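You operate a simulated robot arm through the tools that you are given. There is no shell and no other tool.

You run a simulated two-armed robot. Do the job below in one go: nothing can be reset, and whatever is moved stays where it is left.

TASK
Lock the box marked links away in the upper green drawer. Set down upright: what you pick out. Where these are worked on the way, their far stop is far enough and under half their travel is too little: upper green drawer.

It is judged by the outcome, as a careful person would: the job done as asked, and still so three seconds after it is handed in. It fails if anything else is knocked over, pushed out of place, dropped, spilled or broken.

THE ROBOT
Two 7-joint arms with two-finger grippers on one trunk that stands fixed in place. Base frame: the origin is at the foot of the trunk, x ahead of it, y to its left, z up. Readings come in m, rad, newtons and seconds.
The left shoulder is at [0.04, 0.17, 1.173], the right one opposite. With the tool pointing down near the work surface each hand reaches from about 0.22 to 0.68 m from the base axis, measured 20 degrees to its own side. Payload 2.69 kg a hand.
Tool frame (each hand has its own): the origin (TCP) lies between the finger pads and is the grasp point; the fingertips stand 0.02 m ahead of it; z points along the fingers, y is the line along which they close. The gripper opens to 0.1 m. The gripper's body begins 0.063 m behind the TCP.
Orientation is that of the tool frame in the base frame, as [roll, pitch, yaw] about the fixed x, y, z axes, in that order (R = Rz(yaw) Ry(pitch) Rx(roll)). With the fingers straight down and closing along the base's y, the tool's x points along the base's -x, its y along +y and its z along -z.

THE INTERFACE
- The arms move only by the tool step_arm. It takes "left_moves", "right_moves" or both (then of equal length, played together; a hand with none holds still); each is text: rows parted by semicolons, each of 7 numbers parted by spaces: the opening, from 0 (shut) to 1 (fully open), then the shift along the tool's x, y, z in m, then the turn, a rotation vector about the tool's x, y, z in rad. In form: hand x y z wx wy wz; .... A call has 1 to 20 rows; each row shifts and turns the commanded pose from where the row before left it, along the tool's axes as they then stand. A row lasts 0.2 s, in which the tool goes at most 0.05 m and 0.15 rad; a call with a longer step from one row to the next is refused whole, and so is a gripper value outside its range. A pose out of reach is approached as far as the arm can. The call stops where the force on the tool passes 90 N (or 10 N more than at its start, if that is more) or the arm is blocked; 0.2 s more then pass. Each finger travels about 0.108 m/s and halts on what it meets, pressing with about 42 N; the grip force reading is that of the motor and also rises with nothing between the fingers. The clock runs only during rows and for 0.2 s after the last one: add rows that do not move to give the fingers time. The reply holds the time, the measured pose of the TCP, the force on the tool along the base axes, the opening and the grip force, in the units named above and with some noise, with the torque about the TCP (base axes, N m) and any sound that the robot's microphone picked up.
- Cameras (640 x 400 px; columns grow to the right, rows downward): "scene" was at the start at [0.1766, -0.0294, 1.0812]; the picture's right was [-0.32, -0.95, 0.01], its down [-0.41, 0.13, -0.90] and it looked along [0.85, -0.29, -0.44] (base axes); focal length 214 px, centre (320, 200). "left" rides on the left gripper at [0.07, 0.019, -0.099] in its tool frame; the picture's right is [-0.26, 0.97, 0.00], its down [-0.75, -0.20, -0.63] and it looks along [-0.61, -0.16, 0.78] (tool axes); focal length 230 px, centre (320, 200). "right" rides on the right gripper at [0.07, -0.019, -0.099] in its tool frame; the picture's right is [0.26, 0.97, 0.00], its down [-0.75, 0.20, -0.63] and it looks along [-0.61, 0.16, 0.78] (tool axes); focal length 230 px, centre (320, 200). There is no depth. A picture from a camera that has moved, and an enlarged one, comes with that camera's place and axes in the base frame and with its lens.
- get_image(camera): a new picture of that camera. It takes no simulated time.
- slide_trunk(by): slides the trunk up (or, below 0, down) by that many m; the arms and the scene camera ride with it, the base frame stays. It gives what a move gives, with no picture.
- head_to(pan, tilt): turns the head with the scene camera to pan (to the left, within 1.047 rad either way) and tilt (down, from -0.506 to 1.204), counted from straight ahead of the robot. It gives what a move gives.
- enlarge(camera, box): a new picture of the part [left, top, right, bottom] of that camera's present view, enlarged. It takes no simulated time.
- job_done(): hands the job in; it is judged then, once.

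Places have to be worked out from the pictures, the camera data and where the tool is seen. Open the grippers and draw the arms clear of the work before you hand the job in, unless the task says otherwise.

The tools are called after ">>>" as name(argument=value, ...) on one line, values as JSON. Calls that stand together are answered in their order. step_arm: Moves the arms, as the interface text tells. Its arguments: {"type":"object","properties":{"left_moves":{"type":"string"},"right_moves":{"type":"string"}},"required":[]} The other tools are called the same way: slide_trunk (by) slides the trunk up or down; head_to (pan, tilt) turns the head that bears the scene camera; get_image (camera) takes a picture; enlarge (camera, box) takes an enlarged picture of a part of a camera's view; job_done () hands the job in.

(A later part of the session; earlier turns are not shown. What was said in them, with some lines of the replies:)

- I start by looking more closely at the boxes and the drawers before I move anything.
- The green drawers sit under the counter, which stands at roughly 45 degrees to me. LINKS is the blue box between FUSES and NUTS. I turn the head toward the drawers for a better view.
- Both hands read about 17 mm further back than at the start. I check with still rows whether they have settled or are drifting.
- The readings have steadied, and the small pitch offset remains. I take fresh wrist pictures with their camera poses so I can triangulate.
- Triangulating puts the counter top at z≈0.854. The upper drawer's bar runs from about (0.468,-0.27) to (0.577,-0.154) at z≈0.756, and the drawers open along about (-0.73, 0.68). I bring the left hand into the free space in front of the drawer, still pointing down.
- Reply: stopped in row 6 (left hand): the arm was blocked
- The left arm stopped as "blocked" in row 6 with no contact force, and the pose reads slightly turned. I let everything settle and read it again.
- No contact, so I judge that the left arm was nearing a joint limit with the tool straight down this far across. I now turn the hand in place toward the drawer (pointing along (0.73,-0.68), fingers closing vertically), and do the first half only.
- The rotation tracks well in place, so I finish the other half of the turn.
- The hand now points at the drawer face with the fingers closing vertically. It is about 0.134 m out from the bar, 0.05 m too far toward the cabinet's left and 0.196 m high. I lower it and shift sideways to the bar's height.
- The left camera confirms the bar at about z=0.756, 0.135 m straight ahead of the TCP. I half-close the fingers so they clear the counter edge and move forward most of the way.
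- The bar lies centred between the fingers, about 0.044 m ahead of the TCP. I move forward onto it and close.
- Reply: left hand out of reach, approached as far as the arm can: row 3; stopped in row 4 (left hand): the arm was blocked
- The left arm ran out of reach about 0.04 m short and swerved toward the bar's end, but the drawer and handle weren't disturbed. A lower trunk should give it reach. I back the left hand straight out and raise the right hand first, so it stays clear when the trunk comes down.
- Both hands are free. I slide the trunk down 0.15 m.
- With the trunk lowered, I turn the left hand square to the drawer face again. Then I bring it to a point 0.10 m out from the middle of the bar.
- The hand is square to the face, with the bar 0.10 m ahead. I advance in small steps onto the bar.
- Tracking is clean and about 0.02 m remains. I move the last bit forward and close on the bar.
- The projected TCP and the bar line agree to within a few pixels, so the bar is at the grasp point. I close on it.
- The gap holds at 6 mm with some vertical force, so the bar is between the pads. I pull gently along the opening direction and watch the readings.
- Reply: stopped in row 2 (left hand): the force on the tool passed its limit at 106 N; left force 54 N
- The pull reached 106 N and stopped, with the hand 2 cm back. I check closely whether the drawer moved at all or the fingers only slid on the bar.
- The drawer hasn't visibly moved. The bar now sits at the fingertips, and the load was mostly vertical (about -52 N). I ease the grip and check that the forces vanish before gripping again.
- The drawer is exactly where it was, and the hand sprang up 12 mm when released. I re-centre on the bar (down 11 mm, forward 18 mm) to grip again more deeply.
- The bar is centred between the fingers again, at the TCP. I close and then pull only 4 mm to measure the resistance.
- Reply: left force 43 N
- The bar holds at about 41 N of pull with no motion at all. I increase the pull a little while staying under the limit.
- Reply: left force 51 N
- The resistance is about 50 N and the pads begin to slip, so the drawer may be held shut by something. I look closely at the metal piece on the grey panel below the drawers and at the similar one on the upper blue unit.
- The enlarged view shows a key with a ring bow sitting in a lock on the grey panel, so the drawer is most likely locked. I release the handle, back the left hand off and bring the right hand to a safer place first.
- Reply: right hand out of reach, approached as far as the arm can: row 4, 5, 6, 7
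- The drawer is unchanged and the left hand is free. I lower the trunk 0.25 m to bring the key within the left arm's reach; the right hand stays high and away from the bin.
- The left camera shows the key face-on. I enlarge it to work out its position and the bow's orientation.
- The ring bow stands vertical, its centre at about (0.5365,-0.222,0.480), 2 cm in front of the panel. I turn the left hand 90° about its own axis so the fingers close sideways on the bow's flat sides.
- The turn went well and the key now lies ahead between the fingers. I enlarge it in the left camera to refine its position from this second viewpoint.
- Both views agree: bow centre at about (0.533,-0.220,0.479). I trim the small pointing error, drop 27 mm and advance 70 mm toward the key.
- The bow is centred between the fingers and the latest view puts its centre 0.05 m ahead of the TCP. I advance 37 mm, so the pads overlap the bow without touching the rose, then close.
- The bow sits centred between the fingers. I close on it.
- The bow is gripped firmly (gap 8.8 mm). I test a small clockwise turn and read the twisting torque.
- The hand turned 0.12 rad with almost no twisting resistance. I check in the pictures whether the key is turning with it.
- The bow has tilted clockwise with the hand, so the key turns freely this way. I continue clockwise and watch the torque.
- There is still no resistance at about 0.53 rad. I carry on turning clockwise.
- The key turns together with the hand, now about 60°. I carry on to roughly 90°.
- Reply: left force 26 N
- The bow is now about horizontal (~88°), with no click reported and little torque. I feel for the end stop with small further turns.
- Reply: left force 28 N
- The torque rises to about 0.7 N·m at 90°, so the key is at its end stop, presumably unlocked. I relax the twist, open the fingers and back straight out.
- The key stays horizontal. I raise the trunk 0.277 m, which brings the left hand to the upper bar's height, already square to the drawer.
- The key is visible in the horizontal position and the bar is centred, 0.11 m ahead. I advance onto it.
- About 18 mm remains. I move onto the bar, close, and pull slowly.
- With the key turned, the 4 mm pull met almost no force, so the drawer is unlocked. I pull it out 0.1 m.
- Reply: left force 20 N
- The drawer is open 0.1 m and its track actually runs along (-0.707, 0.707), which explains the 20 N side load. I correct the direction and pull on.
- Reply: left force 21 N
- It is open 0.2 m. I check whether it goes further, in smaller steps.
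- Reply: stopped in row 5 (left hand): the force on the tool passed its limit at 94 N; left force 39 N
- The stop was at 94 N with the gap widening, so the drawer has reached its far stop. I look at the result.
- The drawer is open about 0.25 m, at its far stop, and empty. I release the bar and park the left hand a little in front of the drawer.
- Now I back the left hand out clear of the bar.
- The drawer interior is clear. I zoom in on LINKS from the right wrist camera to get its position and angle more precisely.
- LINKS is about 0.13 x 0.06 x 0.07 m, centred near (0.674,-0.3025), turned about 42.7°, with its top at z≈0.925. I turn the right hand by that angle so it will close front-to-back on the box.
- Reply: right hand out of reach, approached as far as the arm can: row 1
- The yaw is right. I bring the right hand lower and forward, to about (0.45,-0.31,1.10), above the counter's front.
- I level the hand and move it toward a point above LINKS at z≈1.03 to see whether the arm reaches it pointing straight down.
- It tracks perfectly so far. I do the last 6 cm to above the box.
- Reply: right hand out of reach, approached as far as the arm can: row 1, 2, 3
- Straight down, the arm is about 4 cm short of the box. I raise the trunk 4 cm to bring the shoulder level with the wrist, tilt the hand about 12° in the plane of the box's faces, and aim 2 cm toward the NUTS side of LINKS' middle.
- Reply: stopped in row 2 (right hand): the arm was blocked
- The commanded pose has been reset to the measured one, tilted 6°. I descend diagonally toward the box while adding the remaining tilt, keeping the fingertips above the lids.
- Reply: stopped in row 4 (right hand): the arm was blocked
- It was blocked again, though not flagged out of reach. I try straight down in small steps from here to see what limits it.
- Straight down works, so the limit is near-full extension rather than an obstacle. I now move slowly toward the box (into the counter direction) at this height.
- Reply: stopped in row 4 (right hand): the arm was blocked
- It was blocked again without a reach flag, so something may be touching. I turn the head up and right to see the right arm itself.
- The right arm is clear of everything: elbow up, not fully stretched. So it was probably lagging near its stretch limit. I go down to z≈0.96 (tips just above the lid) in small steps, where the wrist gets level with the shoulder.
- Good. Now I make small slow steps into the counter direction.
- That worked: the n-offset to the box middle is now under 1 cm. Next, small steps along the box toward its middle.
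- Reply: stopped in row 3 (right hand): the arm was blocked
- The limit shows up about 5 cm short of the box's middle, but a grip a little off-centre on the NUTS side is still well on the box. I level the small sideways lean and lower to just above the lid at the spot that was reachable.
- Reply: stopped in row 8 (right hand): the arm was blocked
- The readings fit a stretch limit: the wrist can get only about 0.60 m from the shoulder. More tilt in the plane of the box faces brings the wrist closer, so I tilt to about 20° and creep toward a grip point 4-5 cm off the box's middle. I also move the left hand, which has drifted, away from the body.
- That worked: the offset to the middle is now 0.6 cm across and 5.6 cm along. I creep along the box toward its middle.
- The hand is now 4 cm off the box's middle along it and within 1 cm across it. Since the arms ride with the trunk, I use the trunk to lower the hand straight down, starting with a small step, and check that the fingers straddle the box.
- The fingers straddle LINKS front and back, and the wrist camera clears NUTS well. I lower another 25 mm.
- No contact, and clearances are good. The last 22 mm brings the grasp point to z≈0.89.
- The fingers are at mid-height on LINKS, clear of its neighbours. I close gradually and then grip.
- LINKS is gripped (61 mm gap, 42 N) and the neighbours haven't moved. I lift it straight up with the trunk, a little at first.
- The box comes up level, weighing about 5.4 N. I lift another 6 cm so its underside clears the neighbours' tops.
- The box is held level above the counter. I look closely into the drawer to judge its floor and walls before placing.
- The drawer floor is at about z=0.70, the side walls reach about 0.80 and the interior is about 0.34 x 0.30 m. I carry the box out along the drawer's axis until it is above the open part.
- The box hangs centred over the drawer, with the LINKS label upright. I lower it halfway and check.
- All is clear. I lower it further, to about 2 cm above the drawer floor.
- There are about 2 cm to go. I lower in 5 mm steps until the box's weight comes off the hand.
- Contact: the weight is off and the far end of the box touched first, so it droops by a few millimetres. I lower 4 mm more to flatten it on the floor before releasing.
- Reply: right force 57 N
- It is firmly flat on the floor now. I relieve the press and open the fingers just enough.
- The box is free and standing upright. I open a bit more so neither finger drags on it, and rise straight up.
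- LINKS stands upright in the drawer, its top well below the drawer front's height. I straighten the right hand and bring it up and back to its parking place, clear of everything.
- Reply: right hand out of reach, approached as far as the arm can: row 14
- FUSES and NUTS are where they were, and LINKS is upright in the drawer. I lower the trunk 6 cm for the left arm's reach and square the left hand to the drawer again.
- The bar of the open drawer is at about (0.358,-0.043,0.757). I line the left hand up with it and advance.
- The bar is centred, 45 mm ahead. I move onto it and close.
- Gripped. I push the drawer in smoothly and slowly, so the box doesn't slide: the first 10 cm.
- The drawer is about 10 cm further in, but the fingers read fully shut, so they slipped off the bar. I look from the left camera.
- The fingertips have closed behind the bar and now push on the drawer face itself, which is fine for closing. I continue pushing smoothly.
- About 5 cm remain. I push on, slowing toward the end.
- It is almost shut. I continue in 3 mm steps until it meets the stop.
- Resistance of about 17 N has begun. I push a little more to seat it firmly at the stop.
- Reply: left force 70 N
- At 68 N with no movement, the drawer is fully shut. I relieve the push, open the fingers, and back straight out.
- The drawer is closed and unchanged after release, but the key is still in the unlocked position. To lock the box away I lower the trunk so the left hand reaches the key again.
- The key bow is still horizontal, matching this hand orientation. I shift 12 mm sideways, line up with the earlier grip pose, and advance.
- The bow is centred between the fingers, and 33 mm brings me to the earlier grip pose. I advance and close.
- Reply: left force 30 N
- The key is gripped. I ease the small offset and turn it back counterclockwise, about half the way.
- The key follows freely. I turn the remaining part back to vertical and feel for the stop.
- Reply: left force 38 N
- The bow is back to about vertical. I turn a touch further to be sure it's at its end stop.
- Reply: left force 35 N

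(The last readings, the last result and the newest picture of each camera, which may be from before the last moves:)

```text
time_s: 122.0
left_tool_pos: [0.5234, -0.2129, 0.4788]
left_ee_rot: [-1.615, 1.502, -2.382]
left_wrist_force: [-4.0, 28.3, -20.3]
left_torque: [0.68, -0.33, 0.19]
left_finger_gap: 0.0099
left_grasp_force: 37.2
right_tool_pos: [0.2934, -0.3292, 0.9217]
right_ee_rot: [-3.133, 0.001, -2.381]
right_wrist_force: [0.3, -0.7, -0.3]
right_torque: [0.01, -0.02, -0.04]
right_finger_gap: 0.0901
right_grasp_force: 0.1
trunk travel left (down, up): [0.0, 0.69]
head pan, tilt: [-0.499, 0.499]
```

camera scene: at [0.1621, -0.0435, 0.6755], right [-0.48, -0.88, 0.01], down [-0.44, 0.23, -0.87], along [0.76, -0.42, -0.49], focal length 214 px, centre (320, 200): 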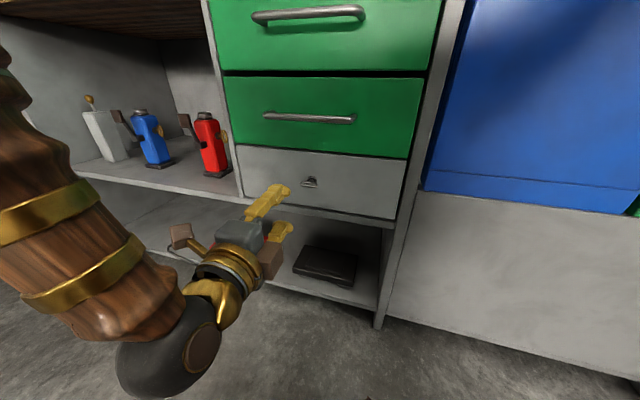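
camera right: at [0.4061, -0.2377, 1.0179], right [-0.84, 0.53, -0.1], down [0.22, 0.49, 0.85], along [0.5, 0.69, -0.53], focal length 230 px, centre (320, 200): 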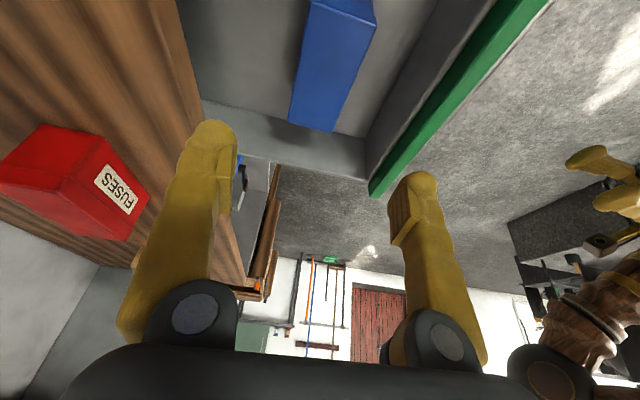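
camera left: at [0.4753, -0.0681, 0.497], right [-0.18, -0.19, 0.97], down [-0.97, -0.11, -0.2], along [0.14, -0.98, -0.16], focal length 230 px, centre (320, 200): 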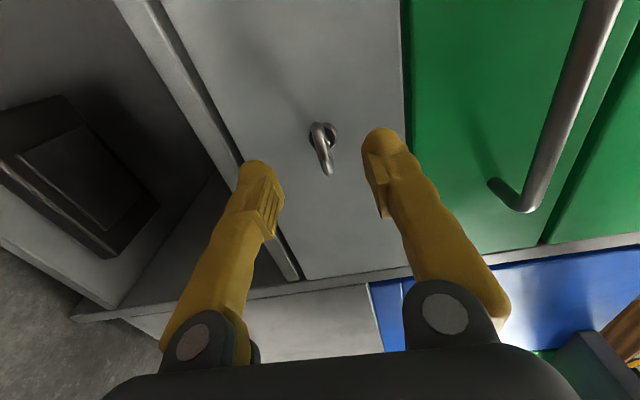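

Torque of 0.72 N·m: the key is at its locked end stop. I relax the twist, open the fingers and back straight out.

>>> step_arm(left_moves="0 0 0 0 0 0 0.06; 0.5 0 0 0 0 0 0; 0.5 0 0 0 0 0 0; 0.5 0 0 0 0 0 0; 0.5 0 0 -0.01 0 0 0; 0.5 0 0 -0.02 0 0 0; 0.5 0 0 -0.02 0 0 0; 0.5 0 0 -0.02 0 0 0; 0.5 0 0 -0.02 0 0 0; 0.5 0 0 -0.02 0 0 0; 0.5 0 0 0 0 0 0")

>>> get_image(camera="scene")

>>> enlarge(camera="scene", box=[270, 150, 350, 210])

>>> get_image(camera="left")

```text
time_s: 124.4
left_tool_pos: [0.4377, -0.1416, 0.4802]
left_ee_rot: [-1.529, 1.563, -2.307]
left_wrist_force: [0.4, 1.2, -0.5]
left_torque: [0.0, 0.0, -0.06]
left_finger_gap: 0.0499
left_grasp_force: 0.0
right_tool_pos: [0.2913, -0.3296, 0.922]
right_ee_rot: [-3.134, 0.003, -2.383]
right_wrist_force: [-0.5, -0.8, -0.4]
right_torque: [-0.01, 0.03, 0.02]
right_finger_gap: 0.09
right_grasp_force: 0.0
trunk travel left (down, up): [0.0, 0.69]
head pan, tilt: [-0.499, 0.499]
```

```text
taken
camera scene: at [0.1621, -0.0435, 0.6755], right [-0.48, -0.88, 0.01], down [-0.44, 0.23, -0.87], along [0.76, -0.42, -0.49], focal length 214 px, centre (320, 200)
```

scene: 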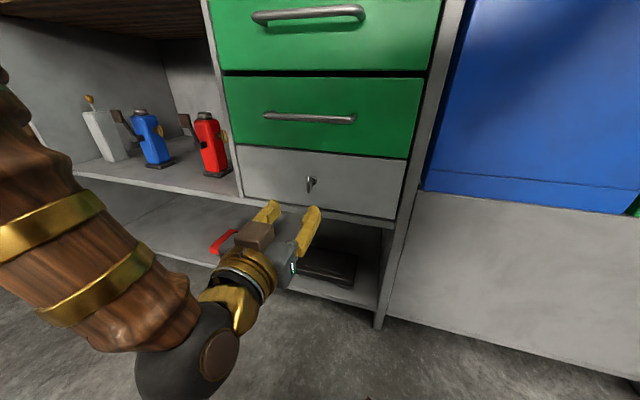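

```text
6.67 times, centred on (310, 180) of scene
camera zoom: at [0.1621, -0.0435, 0.6755], right [-0.48, -0.88, 0.01], down [-0.44, 0.23, -0.87], along [0.76, -0.42, -0.49], focal length 1430 px, centre (387, 333)
```

zoom: 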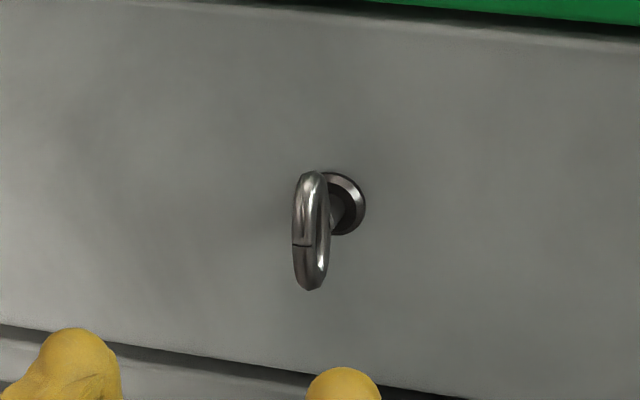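

```text
taken
camera left: at [0.3791, -0.059, 0.4104], right [0.68, 0.69, 0.25], down [-0.58, 0.31, 0.75], along [0.44, -0.66, 0.61], focal length 230 px, centre (320, 200)
```

left: 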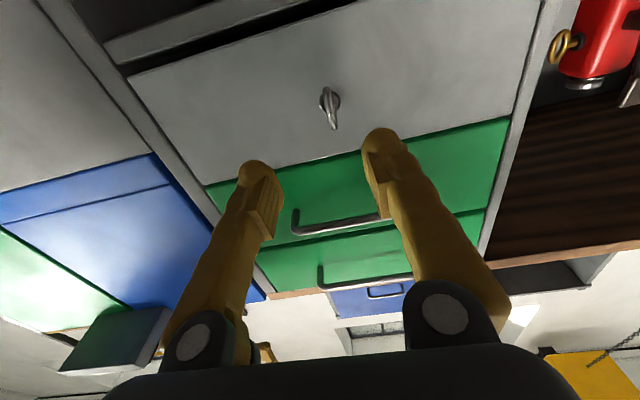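

The key stands vertical exactly as at the start, and the drawer is shut. I draw the left hand well back, then raise the trunk for a final look over the counter.

>>> step_arm(left_moves="0.8 0 0 -0.02 0 0 0; 0.8 0 0 -0.02 0 0 0; 0.8 0 0 -0.02 0 0 0; 0.8 0 0 -0.02 0 0 0; 0.8 0 0 -0.02 0 0 0; 0.8 0 0 0 0 0 0")

>>> slide_trunk(by=0.35)

>>> get_image(camera="scene")

>>> enlarge(camera="scene", box=[220, 120, 440, 330])

```text
time_s: 125.8
left_tool_pos: [0.3675, -0.0708, 0.4796]
left_ee_rot: [-1.541, 1.561, -2.32]
left_wrist_force: [0.7, 0.2, -0.5]
left_torque: [-0.04, -0.01, -0.04]
left_finger_gap: 0.08
left_grasp_force: 0.1
right_tool_pos: [0.2922, -0.3296, 0.9214]
right_ee_rot: [-3.133, 0.002, -2.383]
right_wrist_force: [-0.5, 0.6, -0.2]
right_torque: [0.01, -0.02, 0.01]
right_finger_gap: 0.09
right_grasp_force: 0.1
trunk travel left (down, up): [0.0, 0.69]
head pan, tilt: [-0.499, 0.499]
```

```text
time_s: 129.2
left_tool_pos: [0.3685, -0.071, 0.8301]
left_ee_rot: [-1.607, 1.559, -2.386]
left_wrist_force: [-0.4, -0.6, 0.5]
left_torque: [-0.01, 0.02, 0.01]
left_finger_gap: 0.0799
left_grasp_force: 0.1
right_tool_pos: [0.2938, -0.3305, 1.2689]
right_ee_rot: [-3.138, -0.007, -2.384]
right_wrist_force: [-0.7, -0.5, 0.1]
right_torque: [-0.01, -0.01, 0.01]
right_finger_gap: 0.0899
right_grasp_force: 0.0
trunk travel left (down, up): [-0.35, 0.34]
head pan, tilt: [-0.499, 0.499]
```

```text
taken
camera scene: at [0.1682, -0.0436, 1.0253], right [-0.48, -0.88, 0.01], down [-0.44, 0.23, -0.87], along [0.76, -0.42, -0.49], focal length 214 px, centre (320, 200)
```

scene: 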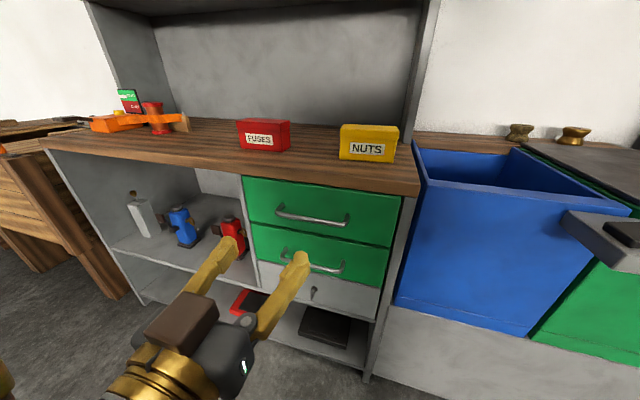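

```text
1.90 times, centred on (330, 225) of scene
camera zoom: at [0.1682, -0.0436, 1.0253], right [-0.48, -0.88, 0.01], down [-0.44, 0.23, -0.87], along [0.76, -0.42, -0.49], focal length 408 px, centre (301, 152)
```

zoom: 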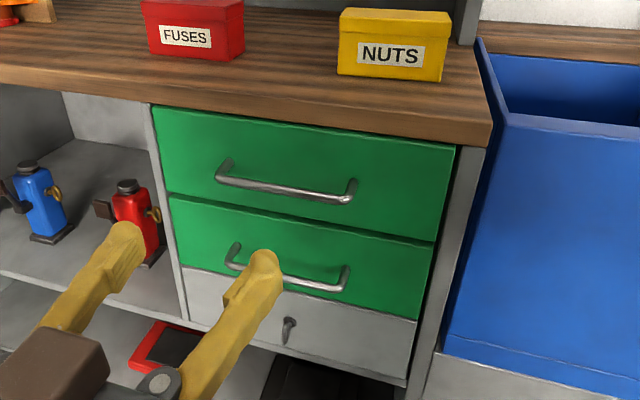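

The upper drawer is closed with the key in the locked position. FUSES, NUTS and everything else stand where they were. I open both grippers fully and draw the left hand a little further back before handing in.

>>> step_arm(left_moves="1 0 0 -0.02 0 0 0; 1 0 0 -0.02 0 0 0; 1 0 0 -0.02 0 0 0; 1 0 0 -0.02 0 0 0; 1 0 0 0 0 0 0", right_moves="1 0 0 0 0 0 0; 1 0 0 0 0 0 0; 1 0 0 0 0 0 0; 1 0 0 0 0 0 0; 1 0 0 0 0 0 0")

>>> get_image(camera="scene")

```text
time_s: 130.4
left_tool_pos: [0.3101, -0.0161, 0.8302]
left_ee_rot: [-2.081, 1.56, -2.863]
left_wrist_force: [-0.7, 1.2, 0.8]
left_torque: [0.01, 0.01, -0.05]
left_finger_gap: 0.1
left_grasp_force: 0.1
right_tool_pos: [0.2936, -0.33, 1.2682]
right_ee_rot: [-3.141, -0.007, -2.382]
right_wrist_force: [0.3, -0.6, 0.4]
right_torque: [0.02, -0.05, -0.01]
right_finger_gap: 0.0999
right_grasp_force: 0.1
trunk travel left (down, up): [-0.35, 0.34]
head pan, tilt: [-0.499, 0.499]
```

```text
taken
camera scene: at [0.1681, -0.0437, 1.0254], right [-0.48, -0.88, 0.01], down [-0.44, 0.23, -0.87], along [0.76, -0.42, -0.49], focal length 214 px, centre (320, 200)
```

scene: 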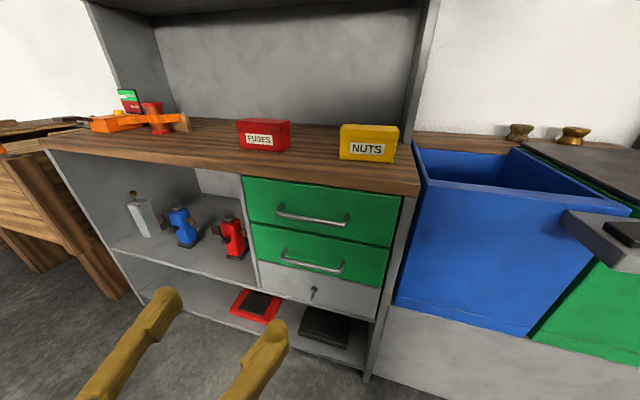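

The drawer is shut with LINKS inside, the key is turned back to locked, nothing else is disturbed, and both open hands are clear. I hand the job in.

>>> job_done()

```text
The job is handed in.
```

The LINKS box is in the upper green drawer, standing upright. The drawer is shut and the key is turned back to its locked position.

- **Unlocking:** the drawer was locked when I first pulled it. The key in the grey panel below turned 90° clockwise to an end stop, and the drawer then opened to its far stop, about 0.24 m.
- **Placing:** I set LINKS flat on the drawer floor, pushed the drawer home until it stopped at about 68 N, and turned the key back to its other end stop.
- **Other items:** FUSES, NUTS and the items on the shelves look unmoved in the final picture.

I did not tug the drawer afterwards to test the lock. I'm relying on the key being back where it stood at the start, when the drawer would not open. Both grippers are open and both arms are clear of the cabinet.
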